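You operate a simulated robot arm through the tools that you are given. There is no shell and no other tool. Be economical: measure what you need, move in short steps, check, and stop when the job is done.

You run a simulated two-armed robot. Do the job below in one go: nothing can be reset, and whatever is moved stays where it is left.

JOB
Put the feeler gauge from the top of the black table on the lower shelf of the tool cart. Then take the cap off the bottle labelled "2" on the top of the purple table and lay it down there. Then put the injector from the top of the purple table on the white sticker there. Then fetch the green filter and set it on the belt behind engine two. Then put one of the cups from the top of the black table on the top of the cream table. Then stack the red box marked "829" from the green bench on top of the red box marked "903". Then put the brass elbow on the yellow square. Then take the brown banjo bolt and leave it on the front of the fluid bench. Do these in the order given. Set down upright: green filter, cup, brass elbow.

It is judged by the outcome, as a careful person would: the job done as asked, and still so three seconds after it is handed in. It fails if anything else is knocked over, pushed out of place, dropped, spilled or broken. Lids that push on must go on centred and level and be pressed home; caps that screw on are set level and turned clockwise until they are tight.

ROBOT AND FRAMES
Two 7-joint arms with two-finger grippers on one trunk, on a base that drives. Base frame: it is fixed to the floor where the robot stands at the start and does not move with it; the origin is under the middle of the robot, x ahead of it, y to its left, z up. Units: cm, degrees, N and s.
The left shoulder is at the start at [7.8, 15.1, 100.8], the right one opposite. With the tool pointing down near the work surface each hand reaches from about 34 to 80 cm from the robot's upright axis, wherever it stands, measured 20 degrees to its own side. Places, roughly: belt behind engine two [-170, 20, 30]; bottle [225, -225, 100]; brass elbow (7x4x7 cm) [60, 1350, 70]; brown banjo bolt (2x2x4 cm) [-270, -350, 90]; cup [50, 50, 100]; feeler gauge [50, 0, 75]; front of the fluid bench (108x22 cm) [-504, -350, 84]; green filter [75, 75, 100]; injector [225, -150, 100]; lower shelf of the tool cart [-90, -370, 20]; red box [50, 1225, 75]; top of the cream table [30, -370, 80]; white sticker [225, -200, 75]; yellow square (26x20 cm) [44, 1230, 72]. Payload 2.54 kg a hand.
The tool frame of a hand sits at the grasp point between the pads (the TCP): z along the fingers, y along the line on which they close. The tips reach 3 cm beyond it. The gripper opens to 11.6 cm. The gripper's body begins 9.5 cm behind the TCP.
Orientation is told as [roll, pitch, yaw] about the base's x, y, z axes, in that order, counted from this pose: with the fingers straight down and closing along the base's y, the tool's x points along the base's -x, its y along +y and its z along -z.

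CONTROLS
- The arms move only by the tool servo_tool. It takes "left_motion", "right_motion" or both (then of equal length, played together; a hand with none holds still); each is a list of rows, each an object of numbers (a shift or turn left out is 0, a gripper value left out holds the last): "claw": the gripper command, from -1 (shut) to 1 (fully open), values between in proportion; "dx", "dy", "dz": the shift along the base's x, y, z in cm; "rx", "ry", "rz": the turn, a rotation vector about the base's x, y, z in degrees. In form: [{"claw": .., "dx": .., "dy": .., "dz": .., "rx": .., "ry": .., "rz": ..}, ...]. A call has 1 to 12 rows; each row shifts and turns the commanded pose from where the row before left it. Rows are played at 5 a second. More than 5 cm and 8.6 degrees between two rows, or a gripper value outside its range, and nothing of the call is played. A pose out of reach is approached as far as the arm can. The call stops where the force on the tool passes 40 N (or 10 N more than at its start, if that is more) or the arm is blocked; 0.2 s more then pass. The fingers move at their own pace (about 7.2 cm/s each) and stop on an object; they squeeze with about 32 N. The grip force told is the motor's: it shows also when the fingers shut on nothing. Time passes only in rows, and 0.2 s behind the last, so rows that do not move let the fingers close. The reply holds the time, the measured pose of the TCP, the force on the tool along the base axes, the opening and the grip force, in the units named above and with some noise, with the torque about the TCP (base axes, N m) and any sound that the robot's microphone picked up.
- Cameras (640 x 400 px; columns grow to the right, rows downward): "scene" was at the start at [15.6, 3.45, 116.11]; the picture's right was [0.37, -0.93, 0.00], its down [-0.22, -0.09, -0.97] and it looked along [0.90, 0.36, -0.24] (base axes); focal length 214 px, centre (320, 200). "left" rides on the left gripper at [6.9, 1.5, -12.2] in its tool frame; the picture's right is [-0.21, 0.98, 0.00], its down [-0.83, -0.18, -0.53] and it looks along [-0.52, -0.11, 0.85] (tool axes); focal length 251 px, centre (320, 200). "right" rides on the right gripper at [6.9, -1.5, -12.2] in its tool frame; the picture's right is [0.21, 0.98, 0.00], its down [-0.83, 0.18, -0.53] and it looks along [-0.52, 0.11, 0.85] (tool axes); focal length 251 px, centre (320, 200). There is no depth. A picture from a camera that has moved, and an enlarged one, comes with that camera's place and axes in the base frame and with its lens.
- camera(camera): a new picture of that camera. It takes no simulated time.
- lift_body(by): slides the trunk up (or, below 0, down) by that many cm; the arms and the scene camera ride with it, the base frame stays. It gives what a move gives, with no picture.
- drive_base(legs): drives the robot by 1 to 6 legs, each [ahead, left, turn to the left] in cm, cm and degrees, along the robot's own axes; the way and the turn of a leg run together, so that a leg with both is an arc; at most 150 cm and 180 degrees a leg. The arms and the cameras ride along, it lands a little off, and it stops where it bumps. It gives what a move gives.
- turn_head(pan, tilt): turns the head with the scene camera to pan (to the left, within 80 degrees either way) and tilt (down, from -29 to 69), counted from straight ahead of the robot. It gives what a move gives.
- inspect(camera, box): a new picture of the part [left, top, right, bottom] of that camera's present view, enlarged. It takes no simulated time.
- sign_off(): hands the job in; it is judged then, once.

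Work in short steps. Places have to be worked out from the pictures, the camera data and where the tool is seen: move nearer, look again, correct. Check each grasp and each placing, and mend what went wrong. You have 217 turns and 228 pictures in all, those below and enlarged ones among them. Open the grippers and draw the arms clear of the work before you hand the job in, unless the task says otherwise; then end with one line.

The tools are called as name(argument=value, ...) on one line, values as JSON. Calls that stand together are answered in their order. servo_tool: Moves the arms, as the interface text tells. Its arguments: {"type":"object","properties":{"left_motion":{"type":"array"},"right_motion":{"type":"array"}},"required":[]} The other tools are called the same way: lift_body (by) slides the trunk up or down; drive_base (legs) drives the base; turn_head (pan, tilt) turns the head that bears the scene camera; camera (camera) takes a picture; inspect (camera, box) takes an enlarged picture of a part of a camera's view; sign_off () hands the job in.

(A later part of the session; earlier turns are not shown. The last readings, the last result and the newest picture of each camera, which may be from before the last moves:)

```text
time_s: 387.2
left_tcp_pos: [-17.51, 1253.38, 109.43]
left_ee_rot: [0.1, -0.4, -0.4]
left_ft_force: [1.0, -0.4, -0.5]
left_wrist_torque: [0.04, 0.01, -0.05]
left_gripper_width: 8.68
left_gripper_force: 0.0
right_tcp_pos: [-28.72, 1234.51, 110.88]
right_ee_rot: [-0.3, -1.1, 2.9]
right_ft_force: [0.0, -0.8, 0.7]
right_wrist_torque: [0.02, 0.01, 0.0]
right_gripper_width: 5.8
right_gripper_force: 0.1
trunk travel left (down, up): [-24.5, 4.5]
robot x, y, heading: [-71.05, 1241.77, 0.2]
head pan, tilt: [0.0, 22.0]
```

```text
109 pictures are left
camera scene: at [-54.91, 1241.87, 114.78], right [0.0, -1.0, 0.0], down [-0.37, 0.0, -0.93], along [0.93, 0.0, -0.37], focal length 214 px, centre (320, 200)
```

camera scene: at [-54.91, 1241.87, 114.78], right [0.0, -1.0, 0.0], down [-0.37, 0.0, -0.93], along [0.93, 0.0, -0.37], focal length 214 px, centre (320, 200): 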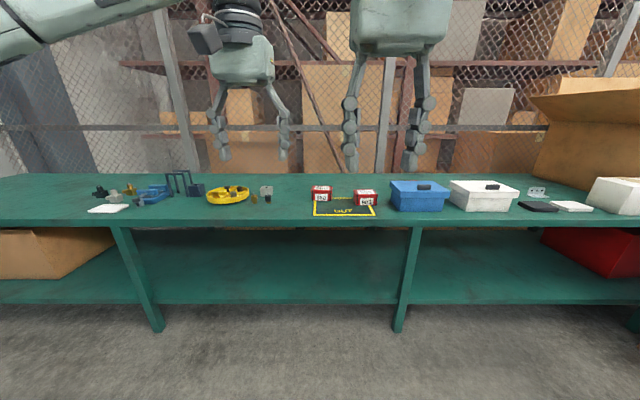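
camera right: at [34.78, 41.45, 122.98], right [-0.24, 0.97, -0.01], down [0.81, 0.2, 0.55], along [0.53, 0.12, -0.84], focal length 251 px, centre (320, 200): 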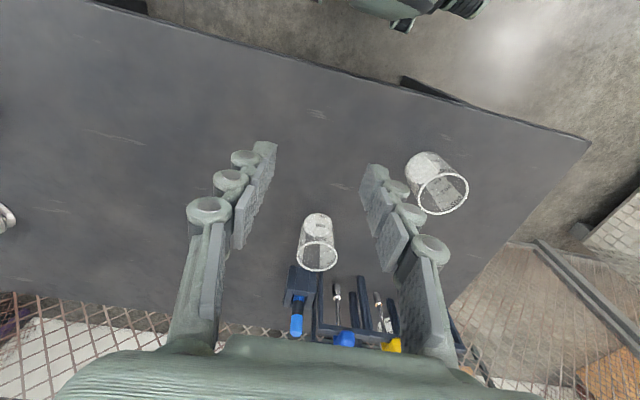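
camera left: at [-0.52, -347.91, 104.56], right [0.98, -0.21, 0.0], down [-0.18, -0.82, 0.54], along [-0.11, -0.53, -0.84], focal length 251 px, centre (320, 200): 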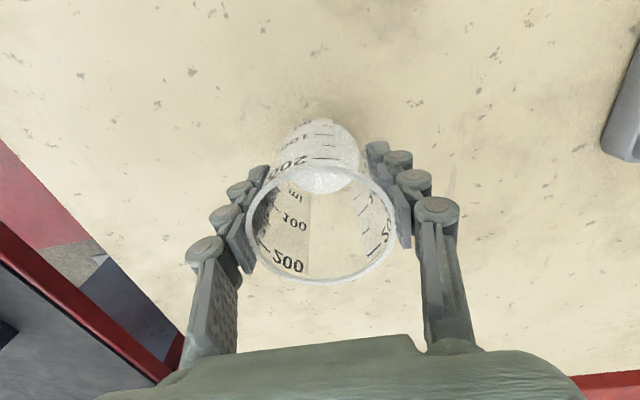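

Two small red boxes lie beside the yellow square. I drive up to the bench and look closely.

drive_base(legs=[[50, 0, 0]])

turn_head(pan=0, tilt=35)

camera(camera="scene")

camera(camera="right")

inspect(camera="scene", box=[280, 130, 440, 230])

```text
time_s: 390.1
left_tcp_pos: [32.06, 1253.15, 109.22]
left_ee_rot: [0.1, -0.5, -0.6]
left_ft_force: [0.1, 0.8, 0.0]
left_wrist_torque: [0.03, 0.05, 0.02]
left_gripper_width: 8.69
left_gripper_force: 0.1
right_tcp_pos: [20.71, 1234.23, 110.96]
right_ee_rot: [-0.2, -1.0, 2.7]
right_ft_force: [0.5, -0.9, 0.4]
right_wrist_torque: [-0.02, 0.0, -0.02]
right_gripper_width: 5.77
right_gripper_force: 0.0
trunk travel left (down, up): [-24.5, 4.5]
robot x, y, heading: [-21.6, 1241.9, -0.1]
head pan, tilt: [0.0, 22.0]
```

```text
time_s: 390.9
left_tcp_pos: [31.97, 1253.14, 109.24]
left_ee_rot: [0.1, -0.3, -0.5]
left_ft_force: [-0.5, 0.0, -0.2]
left_wrist_torque: [0.0, -0.03, 0.0]
left_gripper_width: 8.7
left_gripper_force: 0.1
right_tcp_pos: [20.73, 1234.3, 110.99]
right_ee_rot: [-0.2, -1.1, 2.7]
right_ft_force: [-0.6, 0.3, 0.3]
right_wrist_torque: [0.01, -0.02, 0.04]
right_gripper_width: 5.79
right_gripper_force: 0.1
trunk travel left (down, up): [-24.5, 4.5]
robot x, y, heading: [-21.79, 1241.73, -0.0]
head pan, tilt: [0.0, 35.0]
```

```text
108 pictures are left
camera scene: at [-5.86, 1241.8, 112.72], right [0.0, -1.0, 0.0], down [-0.57, 0.0, -0.82], along [0.82, 0.0, -0.57], focal length 214 px, centre (320, 200)
```

scene: 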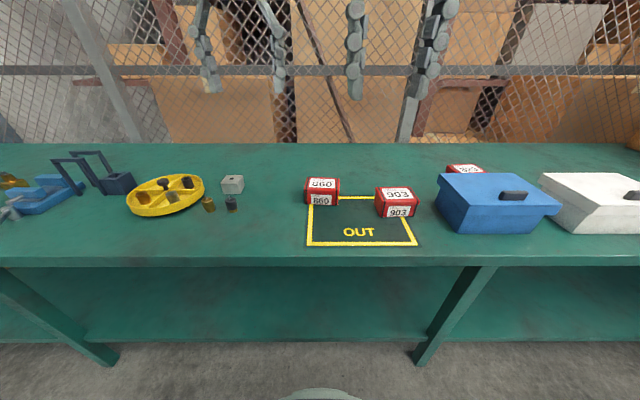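

```text
107 pictures are left
camera right: at [13.53, 1232.51, 123.02], right [-0.26, 0.97, -0.01], down [0.81, 0.22, 0.55], along [0.53, 0.14, -0.84], focal length 251 px, centre (320, 200)
```

right: 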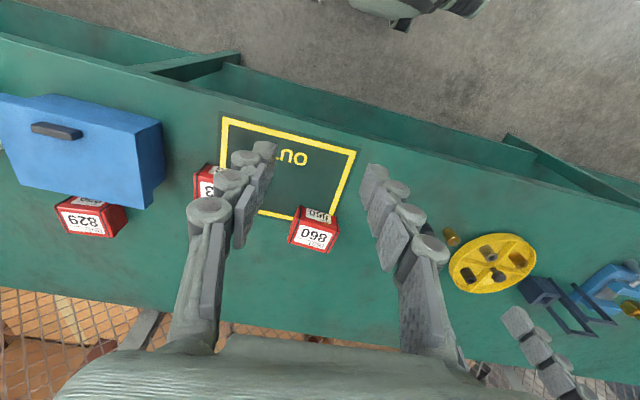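

```text
4.00 times, centred on (360, 180) of scene
camera zoom: at [-5.86, 1241.8, 112.72], right [0.0, -1.0, 0.0], down [-0.57, 0.0, -0.82], along [0.82, 0.0, -0.57], focal length 858 px, centre (160, 280)
```

zoom: 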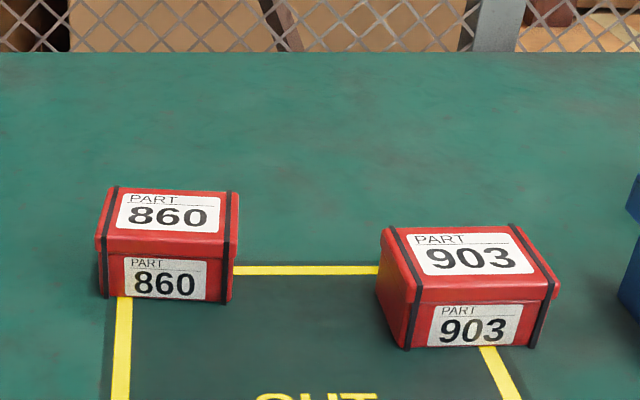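

829 is behind the blue toolbox near (62.5,1189.5); bench top z≈74. I shift right and slightly closer so the right arm can reach over.

drive_base(legs=[[0, -36, 0], [8, 0, 0]])

servo_tool(right_motion=[{"claw": 1, "dx": 4, "dy": -2.5, "rz": -2.8}, {"dx": 4, "dy": -2}, {"dx": 4, "dy": -2}, {"dx": 4, "dy": -1.5}, {"dx": 3}, {}])

camera(camera="right")

camera(camera="scene")

```text
time_s: 395.6
left_tcp_pos: [39.99, 1216.69, 109.22]
left_ee_rot: [0.1, -0.4, -0.8]
left_ft_force: [0.6, 0.6, 0.6]
left_wrist_torque: [-0.02, 0.05, -0.03]
left_gripper_width: 8.69
left_gripper_force: 0.0
right_tcp_pos: [28.65, 1197.72, 110.95]
right_ee_rot: [-0.3, -0.9, 2.8]
right_ft_force: [0.5, 0.5, -0.6]
right_wrist_torque: [-0.01, 0.02, -0.01]
right_gripper_width: 5.81
right_gripper_force: 0.0
trunk travel left (down, up): [-24.5, 4.5]
robot x, y, heading: [-13.85, 1205.28, -0.3]
head pan, tilt: [0.0, 35.0]
```

```text
time_s: 397.0
left_tcp_pos: [39.92, 1216.78, 109.25]
left_ee_rot: [0.1, -0.4, -0.7]
left_ft_force: [0.1, 0.7, 0.5]
left_wrist_torque: [0.0, 0.01, 0.01]
left_gripper_width: 8.7
left_gripper_force: 0.1
right_tcp_pos: [47.55, 1189.89, 110.94]
right_ee_rot: [-0.4, -1.0, -0.1]
right_ft_force: [0.4, -0.4, 0.0]
right_wrist_torque: [0.02, 0.0, 0.01]
right_gripper_width: 11.6
right_gripper_force: 0.1
trunk travel left (down, up): [-24.5, 4.5]
robot x, y, heading: [-13.49, 1205.75, -0.0]
head pan, tilt: [0.0, 35.0]
```

```text
105 pictures are left
camera right: at [40.26, 1188.46, 123.01], right [-0.21, 0.98, -0.01], down [0.82, 0.18, 0.55], along [0.54, 0.11, -0.84], focal length 251 px, centre (320, 200)
```

right: 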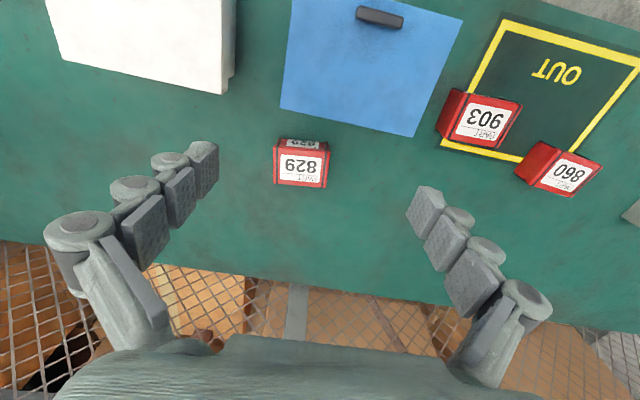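

```text
104 pictures are left
camera scene: at [2.03, 1205.36, 112.72], right [0.0, -1.0, 0.0], down [-0.57, 0.0, -0.82], along [0.82, 0.0, -0.57], focal length 214 px, centre (320, 200)
```

scene: 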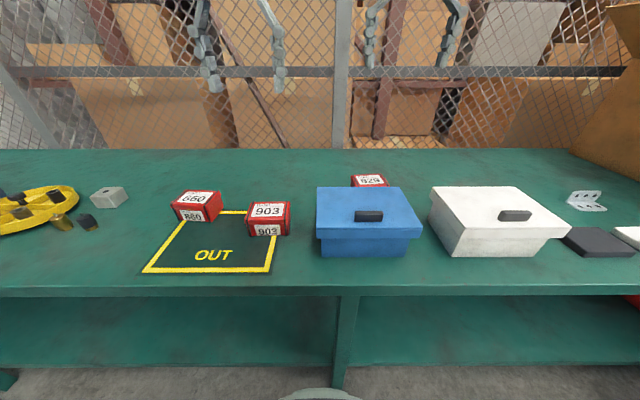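

I zoom on box 829 to measure its width and yaw.

inspect(camera="right", box=[240, 110, 368, 190])

inspect(camera="right", box=[420, 70, 548, 150])

```text
5.00 times, centred on (304, 150) of right
camera zoom: at [40.26, 1188.46, 123.01], right [-0.21, 0.98, -0.01], down [0.82, 0.18, 0.55], along [0.54, 0.11, -0.84], focal length 1257 px, centre (400, 450)
```

zoom: 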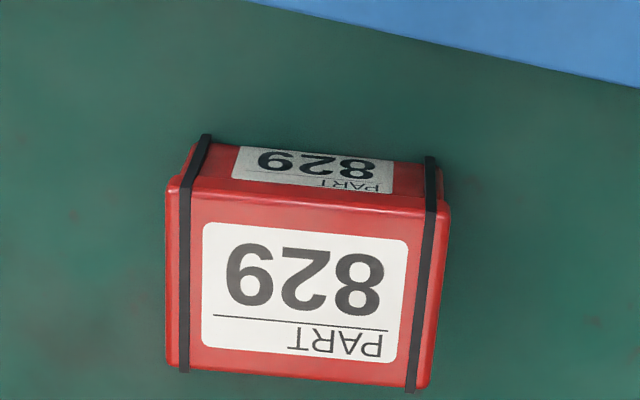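

```text
5.00 times, centred on (484, 110) of right
camera zoom: at [40.26, 1188.46, 123.01], right [-0.21, 0.98, -0.01], down [0.82, 0.18, 0.55], along [0.54, 0.11, -0.84], focal length 1257 px, centre (-500, 650)
```

zoom: 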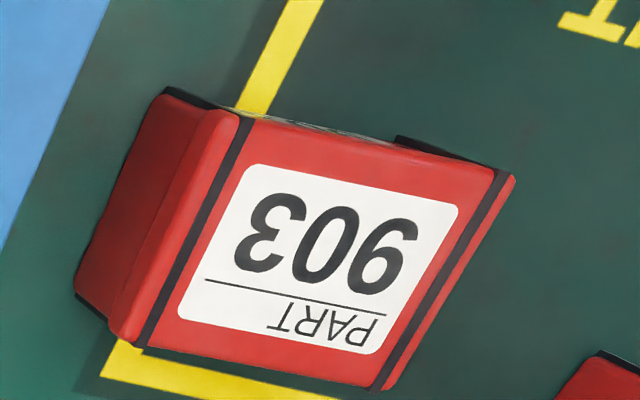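

829 is about 10.3×8×4.5 cm, centre (62.35,1189.05), yaw ≈7°; 903's centre (46.85,1218.7), yaw ≈1.5°. I turn the right hand to yaw −83° to grip the 8-cm side.

servo_tool(right_motion=[{"rz": -8.3, "dz": -1}, {"rz": -8.3, "dz": -1}, {"rz": -8.3, "dz": -1}, {"rz": -8.3, "dz": -1}, {"rz": -8.3, "dz": -1}, {"rz": -8.3, "dz": -1}, {"rz": -8.3, "dz": -1}, {"rz": -8.3, "dz": -1}, {"rz": -8.3, "dz": -1}, {"rz": -8.2, "dz": -1}, {"dx": 4, "dz": -1}, {"dx": 4, "dz": -1}])

servo_tool(right_motion=[{"dx": 3.5, "dy": -0.4, "dz": -2}, {"dx": 3.3, "dy": -0.4, "dz": -2}, {"dz": -3}, {}])

camera(camera="right")

camera(camera="scene")

```text
time_s: 399.6
left_tcp_pos: [39.83, 1216.72, 109.29]
left_ee_rot: [0.1, -0.4, -0.7]
left_ft_force: [0.7, 0.1, 0.9]
left_wrist_torque: [-0.05, 0.02, 0.0]
left_gripper_width: 8.7
left_gripper_force: 0.1
right_tcp_pos: [55.61, 1189.86, 98.88]
right_ee_rot: [-0.2, -1.1, -83.0]
right_ft_force: [1.2, 0.2, 0.1]
right_wrist_torque: [0.01, 0.04, 0.01]
right_gripper_width: 11.59
right_gripper_force: 0.1
trunk travel left (down, up): [-24.5, 4.5]
robot x, y, heading: [-13.9, 1205.66, -0.2]
head pan, tilt: [0.0, 35.0]
```

```text
time_s: 400.6
left_tcp_pos: [39.87, 1216.74, 109.39]
left_ee_rot: [0.2, -0.4, -0.7]
left_ft_force: [-0.8, 0.0, -0.6]
left_wrist_torque: [0.01, 0.04, 0.04]
left_gripper_width: 8.73
left_gripper_force: 0.1
right_tcp_pos: [60.13, 1189.24, 92.89]
right_ee_rot: [-0.3, -1.1, -83.1]
right_ft_force: [-0.3, 0.0, 0.1]
right_wrist_torque: [0.01, -0.01, 0.0]
right_gripper_width: 11.61
right_gripper_force: 0.1
right hand out of reach, approached as far as the arm can: row 2
trunk travel left (down, up): [-24.5, 4.5]
robot x, y, heading: [-13.91, 1205.66, -0.4]
head pan, tilt: [0.0, 35.0]
```

```text
101 pictures are left
camera right: at [57.77, 1196.1, 104.98], right [0.94, 0.33, -0.01], down [0.28, -0.79, 0.55], along [0.18, -0.52, -0.84], focal length 251 px, centre (320, 200)
```

right: 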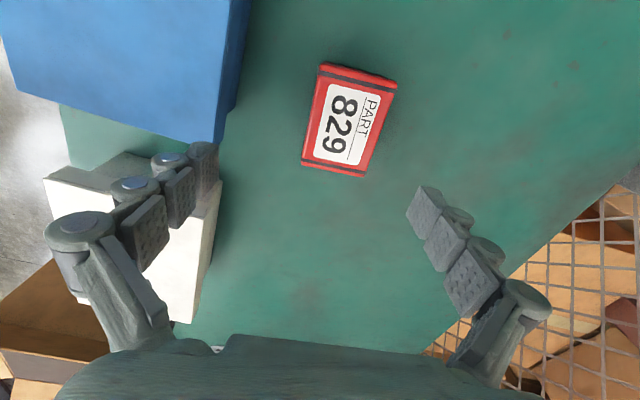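

```text
100 pictures are left
camera scene: at [2.02, 1205.37, 112.73], right [0.0, -1.0, 0.0], down [-0.57, 0.0, -0.82], along [0.82, 0.0, -0.57], focal length 214 px, centre (320, 200)
```

scene: 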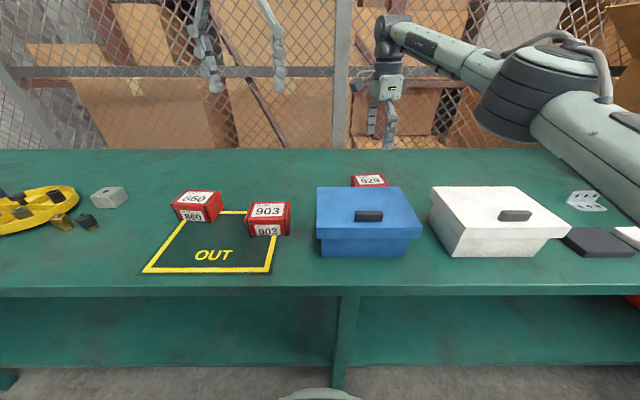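

The box centre is at (62.8,1189.7). I lower further and try to extend.

servo_tool(right_motion=[{"dz": -3}, {"dz": -3}, {"dx": 2.6, "dy": 0.5}, {}])

camera(camera="right")

```text
time_s: 401.6
left_tcp_pos: [39.9, 1216.57, 109.37]
left_ee_rot: [0.1, -0.4, -0.7]
left_ft_force: [0.1, -0.4, 0.0]
left_wrist_torque: [0.0, 0.0, 0.02]
left_gripper_width: 8.68
left_gripper_force: 0.1
right_tcp_pos: [62.05, 1189.51, 86.82]
right_ee_rot: [-0.3, -1.1, -83.0]
right_ft_force: [0.2, 0.1, 0.0]
right_wrist_torque: [0.01, -0.01, 0.01]
right_gripper_width: 11.63
right_gripper_force: 0.0
right hand out of reach, approached as far as the arm can: row 3
trunk travel left (down, up): [-24.5, 4.5]
robot x, y, heading: [-13.69, 1205.45, 0.0]
head pan, tilt: [0.0, 35.0]
```

```text
99 pictures are left
camera right: at [59.63, 1196.37, 98.84], right [0.94, 0.33, -0.01], down [0.28, -0.79, 0.55], along [0.17, -0.52, -0.84], focal length 251 px, centre (320, 200)
```

right: 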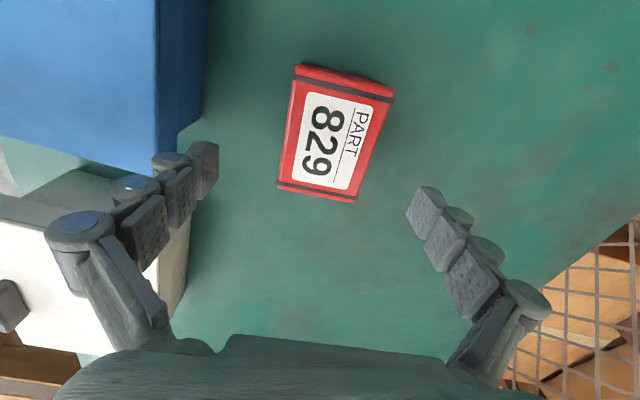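

Slight correction and descend further, with opening reduced a little.

servo_tool(right_motion=[{"claw": 0.8, "dy": 0.8}, {"dz": -3}, {"dz": -2, "dx": 0.8}, {}])

camera(camera="right")

inspect(camera="scene", box=[310, 120, 438, 200])

```text
time_s: 402.6
left_tcp_pos: [39.95, 1216.76, 109.37]
left_ee_rot: [0.0, -0.4, -0.7]
left_ft_force: [-0.8, 0.3, -1.1]
left_wrist_torque: [0.01, -0.01, -0.03]
left_gripper_width: 8.69
left_gripper_force: 0.0
right_tcp_pos: [62.53, 1190.17, 81.89]
right_ee_rot: [-0.3, -1.0, -83.1]
right_ft_force: [0.0, 0.5, 0.0]
right_wrist_torque: [-0.01, 0.01, 0.03]
right_gripper_width: 10.44
right_gripper_force: 0.1
trunk travel left (down, up): [-24.5, 4.5]
robot x, y, heading: [-13.43, 1205.67, -0.2]
head pan, tilt: [0.0, 35.0]
```

```text
98 pictures are left
camera right: at [60.16, 1197.08, 93.87], right [0.94, 0.33, -0.01], down [0.28, -0.79, 0.55], along [0.17, -0.52, -0.84], focal length 251 px, centre (320, 200)
```

right: 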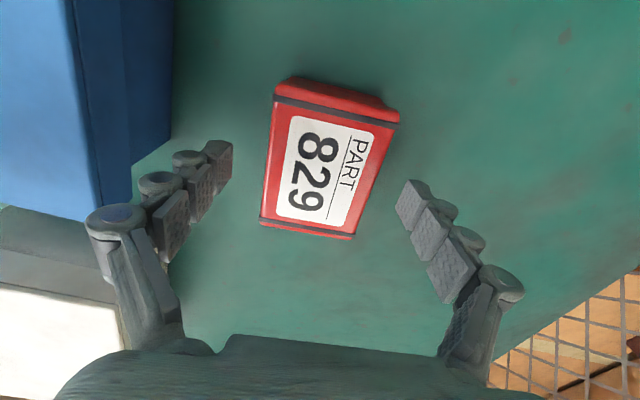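

```text
5.00 times, centred on (374, 160) of scene
camera zoom: at [2.04, 1205.37, 112.72], right [0.0, -1.0, 0.0], down [-0.57, 0.0, -0.82], along [0.82, 0.0, -0.57], focal length 1072 px, centre (50, 400)
```

zoom: 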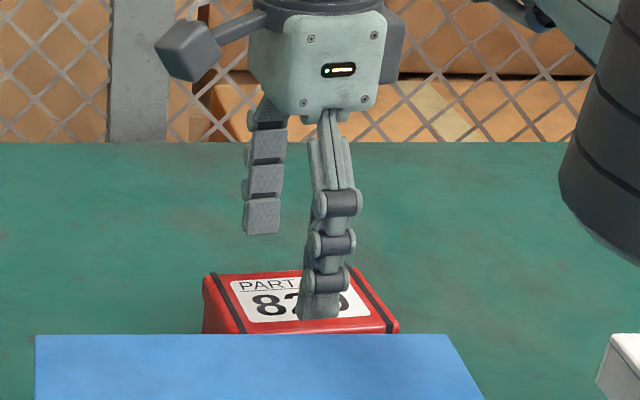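

Centre (62.7,1189.2), yaw 7°, aligned. I descend to z 78 and close.

servo_tool(right_motion=[{"dy": -0.8, "dx": 0.2}, {"dz": -2}, {"dz": -1.2}, {"dz": -0.6}, {}, {"claw": 0.45}, {"claw": -1}, {}, {}])

camera(camera="right")

```text
time_s: 404.6
left_tcp_pos: [39.84, 1216.69, 109.29]
left_ee_rot: [0.0, -0.4, -0.7]
left_ft_force: [-0.5, 0.6, 0.1]
left_wrist_torque: [-0.03, 0.03, 0.03]
left_gripper_width: 8.7
left_gripper_force: 0.0
right_tcp_pos: [62.74, 1189.43, 78.04]
right_ee_rot: [-0.4, -1.1, -83.0]
right_ft_force: [2.8, 0.2, 3.7]
right_wrist_torque: [0.01, -0.11, -0.02]
right_gripper_width: 7.95
right_gripper_force: 31.9
right hand out of reach, approached as far as the arm can: row 1
trunk travel left (down, up): [-24.5, 4.5]
robot x, y, heading: [-13.68, 1205.51, -0.4]
head pan, tilt: [0.0, 35.0]
```

```text
96 pictures are left
camera right: at [60.23, 1196.32, 90.13], right [0.94, 0.33, -0.01], down [0.28, -0.79, 0.55], along [0.17, -0.52, -0.84], focal length 251 px, centre (320, 200)
```

right: 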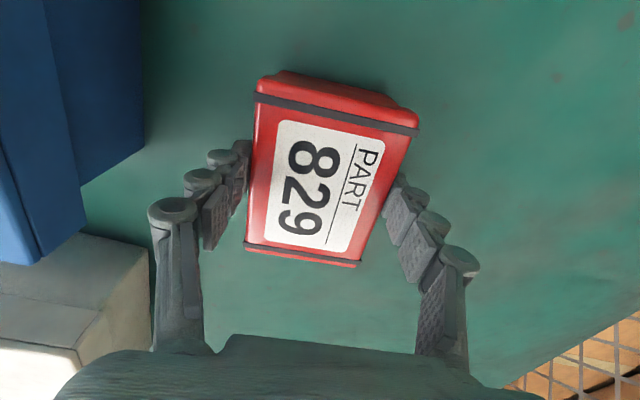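

Firm grip. I move the left hand away, lift the box with a slight draw-back, and then shift the base left.

servo_tool(right_motion=[{"dz": 3}, {"dz": 4}, {"dz": 3.5, "dx": -1}, {"dz": 3.5, "dx": -1.5}, {"dz": 3, "dx": -2}, {"dx": -3}, {"dx": -3}, {}], left_motion=[{"dy": 4}, {"dy": 4}, {"dy": 4}, {"dy": 4}, {"dx": -4}, {"dx": -2}, {}, {}])

drive_base(legs=[[0, 27, 0]])

camera(camera="scene")

camera(camera="right")

```text
time_s: 406.4
left_tcp_pos: [34.06, 1232.79, 109.41]
left_ee_rot: [0.1, -0.5, -0.6]
left_ft_force: [-1.1, -0.7, 0.7]
left_wrist_torque: [-0.03, 0.01, -0.01]
left_gripper_width: 8.72
left_gripper_force: 0.0
right_tcp_pos: [51.67, 1189.38, 94.91]
right_ee_rot: [-0.5, -1.2, -83.1]
right_ft_force: [0.1, -0.3, -4.8]
right_wrist_torque: [0.04, -0.03, 0.02]
right_gripper_width: 7.96
right_gripper_force: 32.2
right hand out of reach, approached as far as the arm can: row 2
trunk travel left (down, up): [-24.5, 4.5]
robot x, y, heading: [-13.83, 1205.61, -0.4]
head pan, tilt: [0.0, 35.0]
```

```text
time_s: 409.6
left_tcp_pos: [34.08, 1259.69, 109.31]
left_ee_rot: [0.2, -0.4, -0.9]
left_ft_force: [-0.3, -0.1, -0.2]
left_wrist_torque: [-0.01, 0.03, -0.03]
left_gripper_width: 8.71
left_gripper_force: 0.1
right_tcp_pos: [51.96, 1216.36, 94.86]
right_ee_rot: [-0.4, -1.1, -83.1]
right_ft_force: [-0.4, -0.3, -4.1]
right_wrist_torque: [0.0, 0.0, 0.0]
right_gripper_width: 7.92
right_gripper_force: 32.2
trunk travel left (down, up): [-24.5, 4.5]
robot x, y, heading: [-13.58, 1232.35, -0.3]
head pan, tilt: [0.0, 35.0]
```

```text
95 pictures are left
camera scene: at [2.2, 1232.39, 112.71], right [0.0, -1.0, 0.0], down [-0.57, 0.0, -0.82], along [0.82, 0.0, -0.57], focal length 214 px, centre (320, 200)
```

scene: 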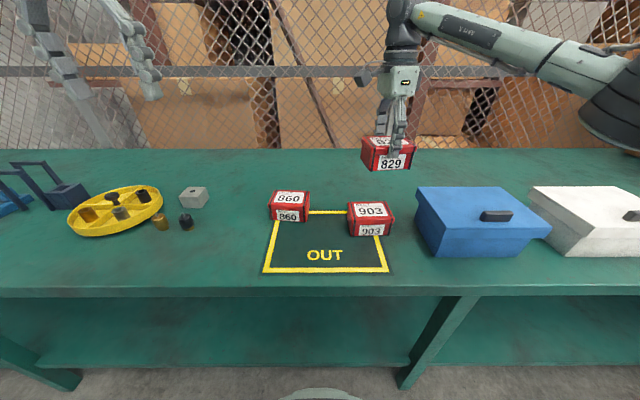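

```text
94 pictures are left
camera right: at [49.52, 1223.29, 107.03], right [0.94, 0.33, -0.01], down [0.28, -0.79, 0.55], along [0.17, -0.52, -0.84], focal length 251 px, centre (320, 200)
```

right: 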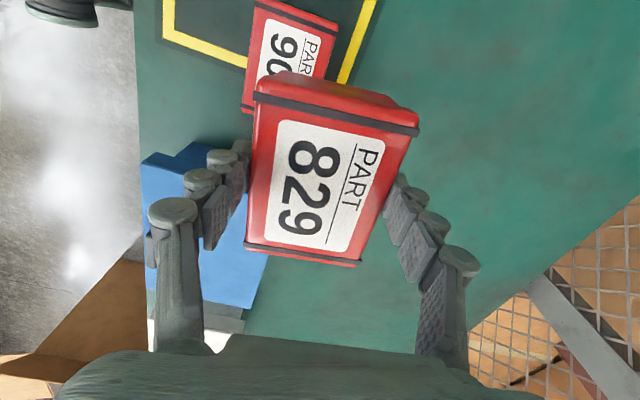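

I zoom on 903 from here to refine its pose.

inspect(camera="scene", box=[330, 190, 410, 240])

```text
8.00 times, centred on (370, 215) of scene
camera zoom: at [2.2, 1232.39, 112.71], right [0.0, -1.0, 0.0], down [-0.57, 0.0, -0.82], along [0.82, 0.0, -0.57], focal length 1716 px, centre (-80, 80)
```

zoom: 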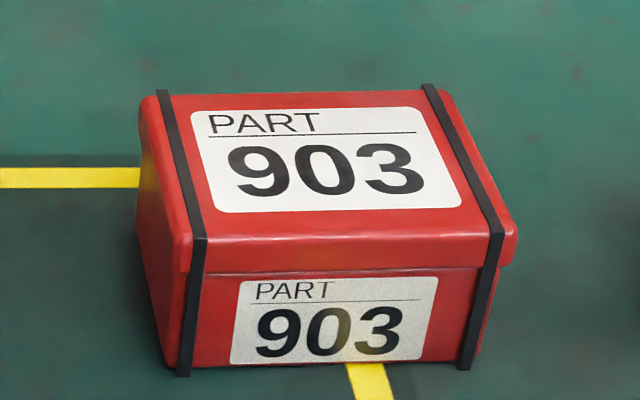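

903's top centre triangulates to (46.9,1219.0), z≈78.1, yaw ≈1°. I bring 829 above it, aligning yaw.

servo_tool(right_motion=[{"dx": -2.5, "dy": 1.3, "rz": -3}, {"dx": -2.5, "dy": 1.35, "rz": -3}, {"dz": -3}, {"dz": -3}, {"dz": -2}, {}])

inspect(camera="scene", box=[310, 150, 438, 230])

camera(camera="right")

```text
time_s: 411.0
left_tcp_pos: [34.17, 1259.73, 109.43]
left_ee_rot: [0.1, -0.4, -0.8]
left_ft_force: [0.1, -1.0, -0.2]
left_wrist_torque: [0.0, -0.01, 0.0]
left_gripper_width: 8.67
left_gripper_force: 0.1
right_tcp_pos: [46.93, 1219.17, 86.88]
right_ee_rot: [-0.4, -1.1, -89.1]
right_ft_force: [0.7, -0.9, -4.2]
right_wrist_torque: [0.05, 0.01, 0.0]
right_gripper_width: 7.94
right_gripper_force: 31.9
trunk travel left (down, up): [-24.5, 4.5]
robot x, y, heading: [-14.12, 1232.38, -0.4]
head pan, tilt: [0.0, 35.0]
```

```text
5.00 times, centred on (374, 190) of scene
camera zoom: at [2.19, 1232.38, 112.71], right [0.0, -1.0, 0.0], down [-0.57, 0.0, -0.82], along [0.82, 0.0, -0.57], focal length 1072 px, centre (50, 250)
```

zoom: 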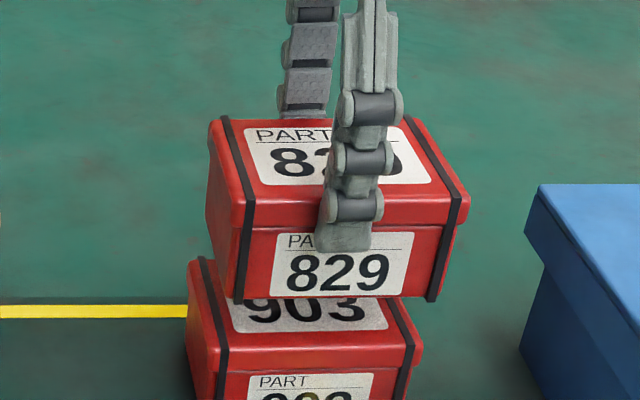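

```text
91 pictures are left
camera right: at [45.27, 1226.16, 98.95], right [0.97, 0.23, -0.01], down [0.2, -0.81, 0.55], along [0.12, -0.54, -0.84], focal length 251 px, centre (320, 200)
```

right: 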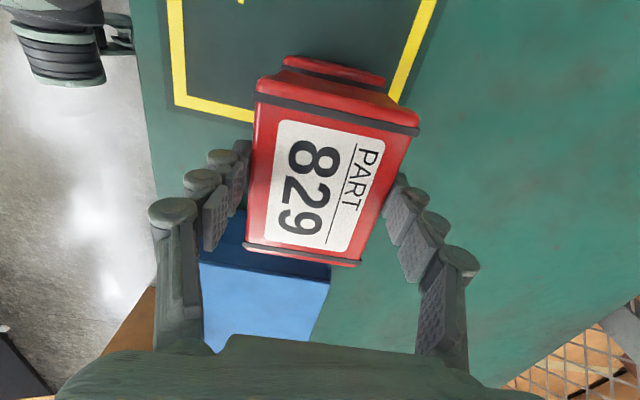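

Well aligned with 903. I lower slowly until contact.

servo_tool(right_motion=[{"dz": -1.5, "dy": 0.2}, {"dz": -1}, {"dz": -0.5}, {"dz": -0.3}, {"dz": -0.3}, {"dz": -0.3}, {}])

inspect(camera="scene", box=[310, 165, 438, 245])

```text
time_s: 412.6
left_tcp_pos: [33.93, 1259.83, 109.49]
left_ee_rot: [0.1, -0.5, -0.7]
left_ft_force: [0.4, 0.3, -0.4]
left_wrist_torque: [-0.01, -0.03, 0.0]
left_gripper_width: 8.73
left_gripper_force: 0.1
right_tcp_pos: [46.88, 1219.3, 83.34]
right_ee_rot: [-0.1, -1.1, -89.2]
right_ft_force: [5.4, 0.7, 21.3]
right_wrist_torque: [0.01, -0.18, -0.05]
right_gripper_width: 8.0
right_gripper_force: 32.0
trunk travel left (down, up): [-24.5, 4.5]
robot x, y, heading: [-13.14, 1232.61, 0.1]
head pan, tilt: [0.0, 35.0]
```

```text
5.00 times, centred on (374, 205) of scene
camera zoom: at [2.02, 1232.43, 112.75], right [0.0, -1.0, 0.0], down [-0.57, 0.0, -0.82], along [0.82, 0.0, -0.57], focal length 1072 px, centre (50, 175)
```

zoom: 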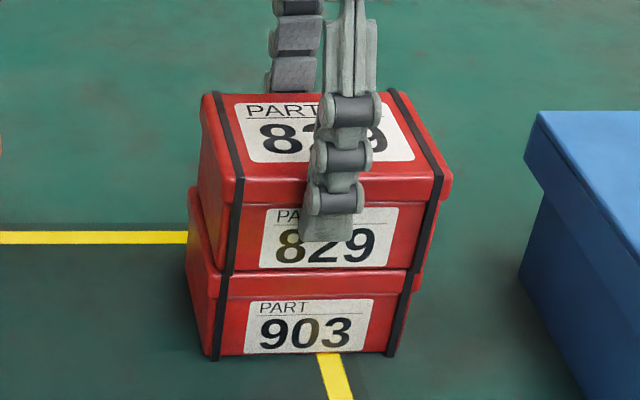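

829 sits on 903. I ease and release, then rise clear.

servo_tool(right_motion=[{"dz": 0.15}, {"claw": 0.42}, {"claw": 0.55}, {"claw": 0.75}, {}, {"dz": 2}, {"dz": 4}, {"dz": 4.5}, {"dz": 4.5}, {"dz": 4.5}, {"dz": 3, "dx": -3}, {"dx": -4}])

camera(camera="scene")

inspect(camera="scene", box=[310, 165, 438, 245])

```text
time_s: 415.2
left_tcp_pos: [33.96, 1259.71, 109.38]
left_ee_rot: [0.1, -0.5, -0.8]
left_ft_force: [0.2, 0.2, 0.4]
left_wrist_torque: [0.0, -0.02, -0.04]
left_gripper_width: 8.69
left_gripper_force: 0.0
right_tcp_pos: [39.79, 1219.16, 105.84]
right_ee_rot: [-0.4, -1.1, -89.1]
right_ft_force: [-0.8, -0.1, -0.6]
right_wrist_torque: [0.01, 0.03, -0.02]
right_gripper_width: 10.14
right_gripper_force: 0.0
trunk travel left (down, up): [-24.5, 4.5]
robot x, y, heading: [-13.91, 1232.57, -0.3]
head pan, tilt: [0.0, 35.0]
```

```text
89 pictures are left
camera scene: at [2.13, 1232.36, 112.72], right [0.0, -1.0, 0.0], down [-0.57, 0.0, -0.82], along [0.82, 0.0, -0.57], focal length 214 px, centre (320, 200)
```

scene: 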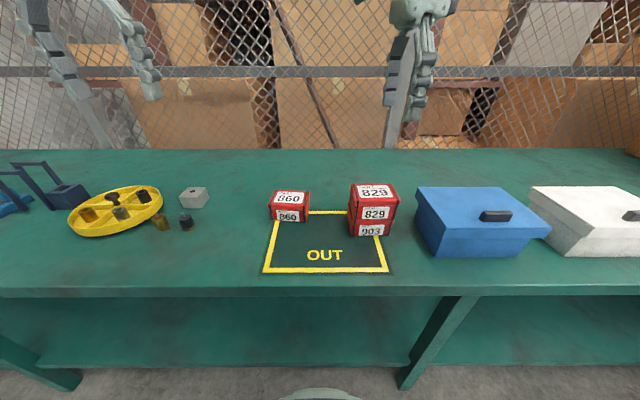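

```text
5.00 times, centred on (374, 205) of scene
camera zoom: at [2.13, 1232.36, 112.72], right [0.0, -1.0, 0.0], down [-0.57, 0.0, -0.82], along [0.82, 0.0, -0.57], focal length 1072 px, centre (50, 175)
```

zoom: 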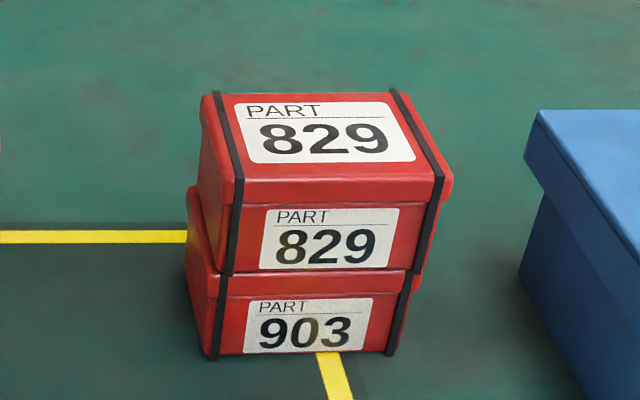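

The stack is neat. Now I strafe left along the bench to find the brass elbow.

servo_tool(right_motion=[{"rz": 8.5, "dx": -2}, {"rz": 8.5, "dx": -2}, {"rz": 8.5, "dx": -2}, {"rz": 8.5, "dx": -2}, {"rz": 8.5, "dx": -2}, {"rz": 8.5, "dz": 1}, {"rz": 8.5, "dz": 1}, {"rz": 8.5, "dz": 1}, {"rz": 8.5, "dz": 1}, {"rz": 8.5, "dz": 1}, {"rz": 4, "ry": 1}, {}])

drive_base(legs=[[0, 92, 0.2]])

camera(camera="scene")

camera(camera="left")

```text
time_s: 417.8
left_tcp_pos: [34.06, 1259.6, 109.35]
left_ee_rot: [0.1, -0.5, -0.8]
left_ft_force: [0.4, -0.8, 0.3]
left_wrist_torque: [-0.03, -0.03, 0.03]
left_gripper_width: 8.69
left_gripper_force: 0.1
right_tcp_pos: [29.8, 1219.18, 110.7]
right_ee_rot: [-0.3, -0.1, 0.0]
right_ft_force: [0.2, -0.9, 1.0]
right_wrist_torque: [0.04, 0.03, 0.0]
right_gripper_width: 10.16
right_gripper_force: 0.0
trunk travel left (down, up): [-24.5, 4.5]
robot x, y, heading: [-13.32, 1232.52, -0.4]
head pan, tilt: [0.0, 35.0]
```

```text
time_s: 427.0
left_tcp_pos: [33.55, 1352.53, 109.26]
left_ee_rot: [0.0, -0.4, -0.1]
left_ft_force: [-0.2, 1.5, 0.0]
left_wrist_torque: [0.03, 0.01, 0.0]
left_gripper_width: 8.71
left_gripper_force: 0.0
right_tcp_pos: [29.8, 1312.04, 110.79]
right_ee_rot: [-0.4, -0.1, 0.6]
right_ft_force: [-0.3, 0.0, 0.0]
right_wrist_torque: [0.0, -0.02, -0.01]
right_gripper_width: 10.16
right_gripper_force: 0.1
trunk travel left (down, up): [-24.5, 4.5]
robot x, y, heading: [-13.53, 1325.14, 0.4]
head pan, tilt: [0.0, 35.0]
```

```text
87 pictures are left
camera scene: at [2.04, 1324.95, 112.72], right [0.01, -1.0, 0.0], down [-0.57, 0.0, -0.82], along [0.82, 0.01, -0.57], focal length 214 px, centre (320, 200)
```

scene: 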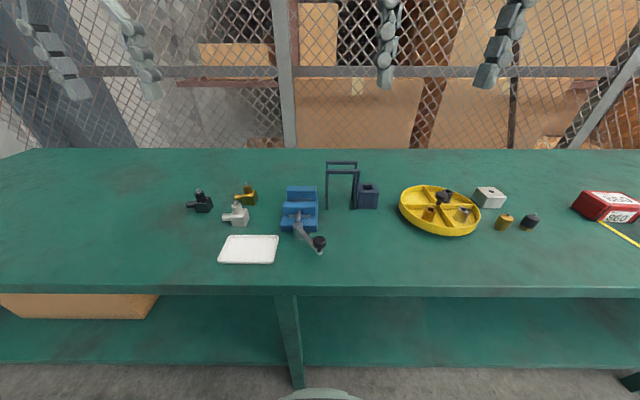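

```text
86 pictures are left
camera left: at [26.57, 1354.09, 121.55], right [0.22, 0.98, 0.0], down [0.82, -0.18, 0.54], along [0.53, -0.11, -0.84], focal length 251 px, centre (320, 200)
```

left: 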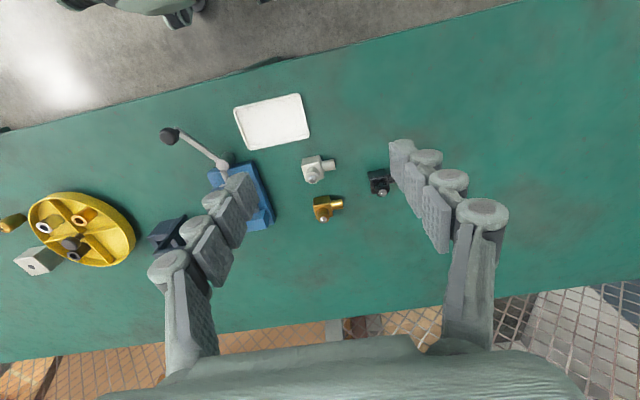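

The brass elbow stands between a grey and a black one near the vise. I zoom from both cameras.

inspect(camera="left", box=[280, 140, 408, 220])

inspect(camera="scene", box=[180, 170, 308, 250])

```text
5.00 times, centred on (344, 180) of left
camera zoom: at [26.57, 1354.09, 121.55], right [0.22, 0.98, 0.0], down [0.82, -0.18, 0.54], along [0.53, -0.11, -0.84], focal length 1257 px, centre (200, 300)
```

zoom: 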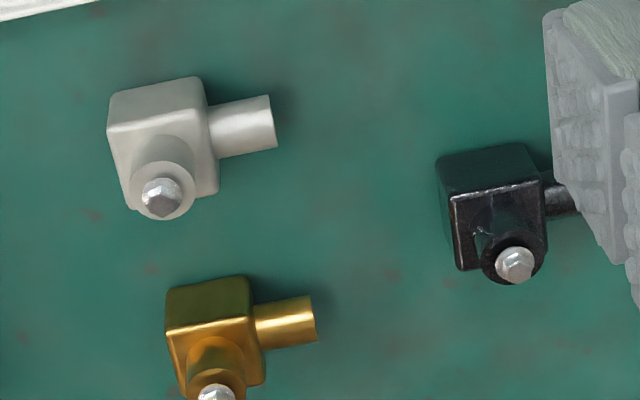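

```text
5.00 times, centred on (244, 210) of scene
camera zoom: at [2.04, 1324.95, 112.72], right [0.01, -1.0, 0.0], down [-0.57, 0.0, -0.82], along [0.82, 0.01, -0.57], focal length 1072 px, centre (700, 150)
```

zoom: 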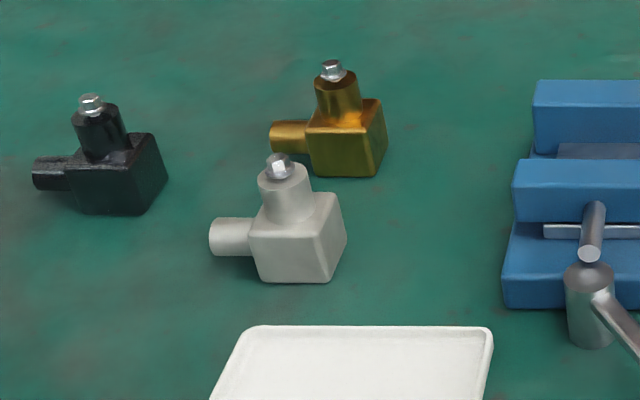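

Brass elbow: bolt top at (58.7,1348.2,78.7), horizontal stub to +y. I turn the left hand to +85° so it closes along x on the cube.

servo_tool(left_motion=[{"claw": 0.2, "rz": 8.5, "dz": -0.5}, {"rz": 8.5, "dz": -0.5, "dx": 2}, {"rz": 8.5, "dz": -0.5, "dx": 2}, {"rz": 8.5, "dz": -1, "dx": 2}, {"rz": 8.5, "dz": -1, "dx": 2}, {"rz": 8.5, "dz": -1, "dx": 2}, {"rz": 8.5, "dz": -1, "dx": 2}, {"rz": 8.5, "dz": -1, "dx": 2}, {"rz": 8.5, "dz": -2, "dx": 2}, {"rz": 8.5, "dz": -2, "dx": 2}, {"dz": -2, "dx": 2.5, "dy": -2}, {"dz": -2, "dx": 2.5, "dy": -2}])

camera(camera="left")

camera(camera="scene")

```text
time_s: 429.6
left_tcp_pos: [56.72, 1348.74, 94.89]
left_ee_rot: [0.1, -0.4, 85.0]
left_ft_force: [0.1, 0.0, 0.3]
left_wrist_torque: [0.02, 0.0, 0.0]
left_gripper_width: 6.97
left_gripper_force: 0.1
right_tcp_pos: [30.06, 1312.01, 110.72]
right_ee_rot: [-0.4, -0.1, 0.5]
right_ft_force: [0.1, 0.5, -0.2]
right_wrist_torque: [0.01, 0.02, 0.03]
right_gripper_width: 10.15
right_gripper_force: 0.1
trunk travel left (down, up): [-24.5, 4.5]
robot x, y, heading: [-13.58, 1325.34, 0.5]
head pan, tilt: [0.0, 35.0]
```

```text
83 pictures are left
camera left: at [54.56, 1341.85, 106.94], right [-0.95, 0.3, 0.01], down [0.25, 0.8, 0.54], along [0.16, 0.52, -0.84], focal length 251 px, centre (320, 200)
```

left: 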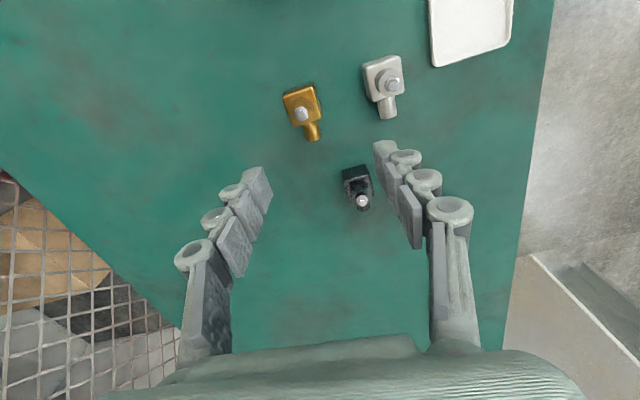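

```text
82 pictures are left
camera scene: at [2.08, 1324.91, 112.71], right [0.01, -1.0, 0.0], down [-0.57, 0.0, -0.82], along [0.82, 0.01, -0.57], focal length 214 px, centre (320, 200)
```

scene: 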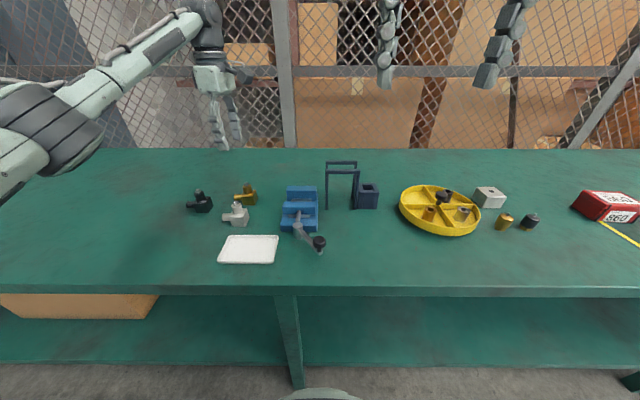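

Bolt at (58.6,1348.0), cube edges match 85°. I centre and descend partway to check.

servo_tool(left_motion=[{"dz": -3, "dx": 1, "dy": -0.7}, {"dz": -3, "dx": 0.9}, {"dz": -3}, {}])

camera(camera="left")

```text
time_s: 430.6
left_tcp_pos: [58.48, 1347.91, 85.93]
left_ee_rot: [0.1, -0.5, 84.8]
left_ft_force: [0.3, 0.5, -1.3]
left_wrist_torque: [-0.02, 0.03, -0.02]
left_gripper_width: 6.94
left_gripper_force: 0.0
right_tcp_pos: [29.86, 1312.06, 110.7]
right_ee_rot: [-0.4, -0.1, 0.6]
right_ft_force: [-0.8, 0.6, -0.5]
right_wrist_torque: [0.03, -0.03, 0.01]
right_gripper_width: 10.14
right_gripper_force: 0.1
trunk travel left (down, up): [-24.5, 4.5]
robot x, y, heading: [-13.52, 1324.7, 0.4]
head pan, tilt: [0.0, 35.0]
```

```text
81 pictures are left
camera left: at [56.33, 1341.05, 98.05], right [-0.95, 0.3, 0.0], down [0.26, 0.8, 0.54], along [0.16, 0.52, -0.84], focal length 251 px, centre (320, 200)
```

left: 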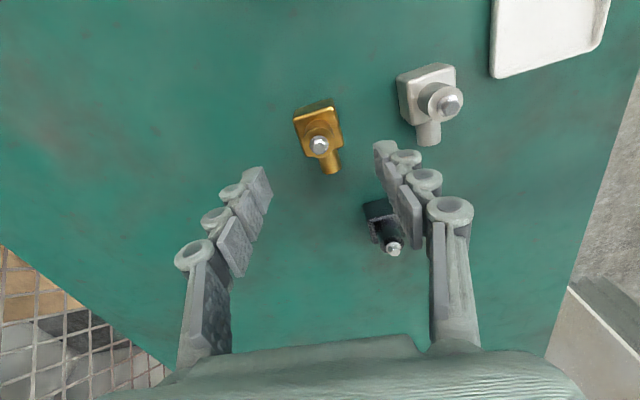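

Centred. I descend to ~77.3 and close on the cube.

servo_tool(left_motion=[{"dz": -3}, {"dz": -3}, {"dz": -1.5}, {"dz": -0.8}, {}, {"claw": -0.15}, {"claw": -1}, {}, {}])

camera(camera="left")

inspect(camera="scene", box=[180, 150, 308, 230])

```text
time_s: 432.6
left_tcp_pos: [58.45, 1347.89, 77.59]
left_ee_rot: [0.1, -0.3, 84.8]
left_ft_force: [-0.1, 0.4, -0.3]
left_wrist_torque: [0.0, -0.09, -0.02]
left_gripper_width: 3.92
left_gripper_force: 31.3
right_tcp_pos: [29.85, 1312.22, 110.62]
right_ee_rot: [-0.4, -0.1, 0.6]
right_ft_force: [-0.1, -0.3, 0.4]
right_wrist_torque: [-0.02, -0.02, 0.03]
right_gripper_width: 10.12
right_gripper_force: 0.1
trunk travel left (down, up): [-24.5, 4.5]
robot x, y, heading: [-13.9, 1325.3, 0.4]
head pan, tilt: [0.0, 35.0]
```

```text
80 pictures are left
camera left: at [56.37, 1341.07, 89.79], right [-0.95, 0.3, 0.0], down [0.26, 0.8, 0.54], along [0.16, 0.52, -0.84], focal length 251 px, centre (320, 200)
```

left: 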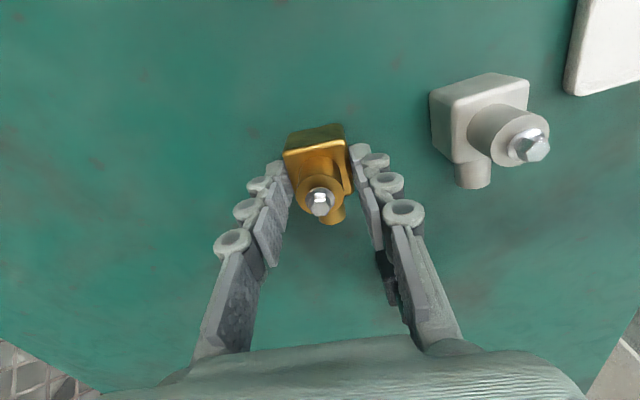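

```text
5.00 times, centred on (244, 190) of scene
camera zoom: at [2.04, 1324.94, 112.72], right [0.01, -1.0, 0.0], down [-0.57, 0.0, -0.82], along [0.82, 0.01, -0.57], focal length 1072 px, centre (700, 250)
```

zoom: 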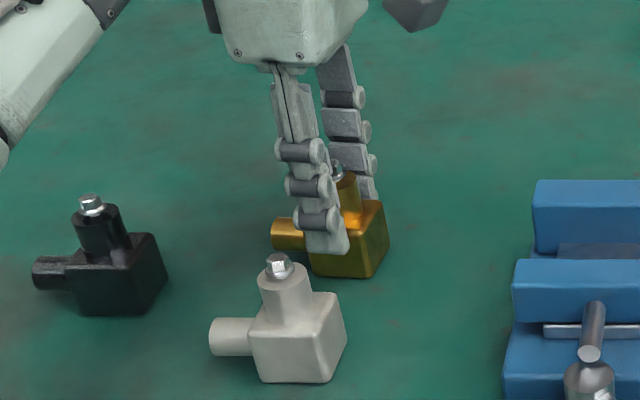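

Brass elbow gripped (3.9 cm). I lift it, draw back, and strafe right to the yellow square.

servo_tool(left_motion=[{"dz": 2}, {"dz": 4}, {"dz": 4}, {"dz": 4, "dx": -1}, {"dz": 4, "dx": -2}, {"dx": -4}, {"dx": -4}, {"dx": -4}, {}])

drive_base(legs=[[0, -110, -0.3]])

camera(camera="scene")

camera(camera="left")

```text
time_s: 434.6
left_tcp_pos: [43.48, 1348.05, 95.64]
left_ee_rot: [0.2, -0.3, 84.9]
left_ft_force: [0.3, 0.0, -3.1]
left_wrist_torque: [0.0, 0.0, -0.01]
left_gripper_width: 3.94
left_gripper_force: 31.9
right_tcp_pos: [30.06, 1312.08, 110.69]
right_ee_rot: [-0.3, -0.1, 0.7]
right_ft_force: [0.0, 0.1, 0.5]
right_wrist_torque: [0.0, -0.02, -0.01]
right_gripper_width: 10.13
right_gripper_force: 0.0
trunk travel left (down, up): [-24.5, 4.5]
robot x, y, heading: [-13.59, 1324.73, 0.4]
head pan, tilt: [0.0, 35.0]
```

```text
time_s: 445.4
left_tcp_pos: [43.92, 1237.99, 95.64]
left_ee_rot: [0.3, -0.4, 84.3]
left_ft_force: [-1.0, -0.6, -3.6]
left_wrist_torque: [0.01, -0.05, 0.0]
left_gripper_width: 3.95
left_gripper_force: 32.2
right_tcp_pos: [30.0, 1202.15, 110.68]
right_ee_rot: [-0.3, -0.1, 0.1]
right_ft_force: [-0.7, 0.2, -0.4]
right_wrist_torque: [-0.01, 0.04, -0.01]
right_gripper_width: 10.17
right_gripper_force: 0.0
trunk travel left (down, up): [-24.5, 4.5]
robot x, y, heading: [-12.88, 1215.39, -0.2]
head pan, tilt: [0.0, 35.0]
```

```text
78 pictures are left
camera scene: at [2.38, 1215.35, 112.71], right [0.0, -1.0, 0.0], down [-0.57, 0.0, -0.82], along [0.82, 0.0, -0.57], focal length 214 px, centre (320, 200)
```

scene: 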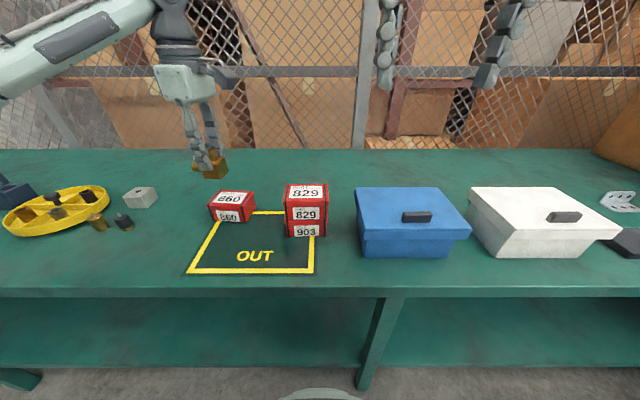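

```text
77 pictures are left
camera left: at [41.81, 1231.13, 107.74], right [-0.95, 0.31, 0.0], down [0.26, 0.8, 0.54], along [0.16, 0.51, -0.84], focal length 251 px, centre (320, 200)
```

left: 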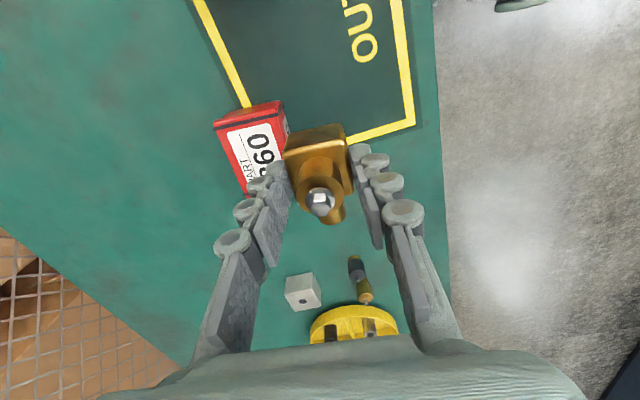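

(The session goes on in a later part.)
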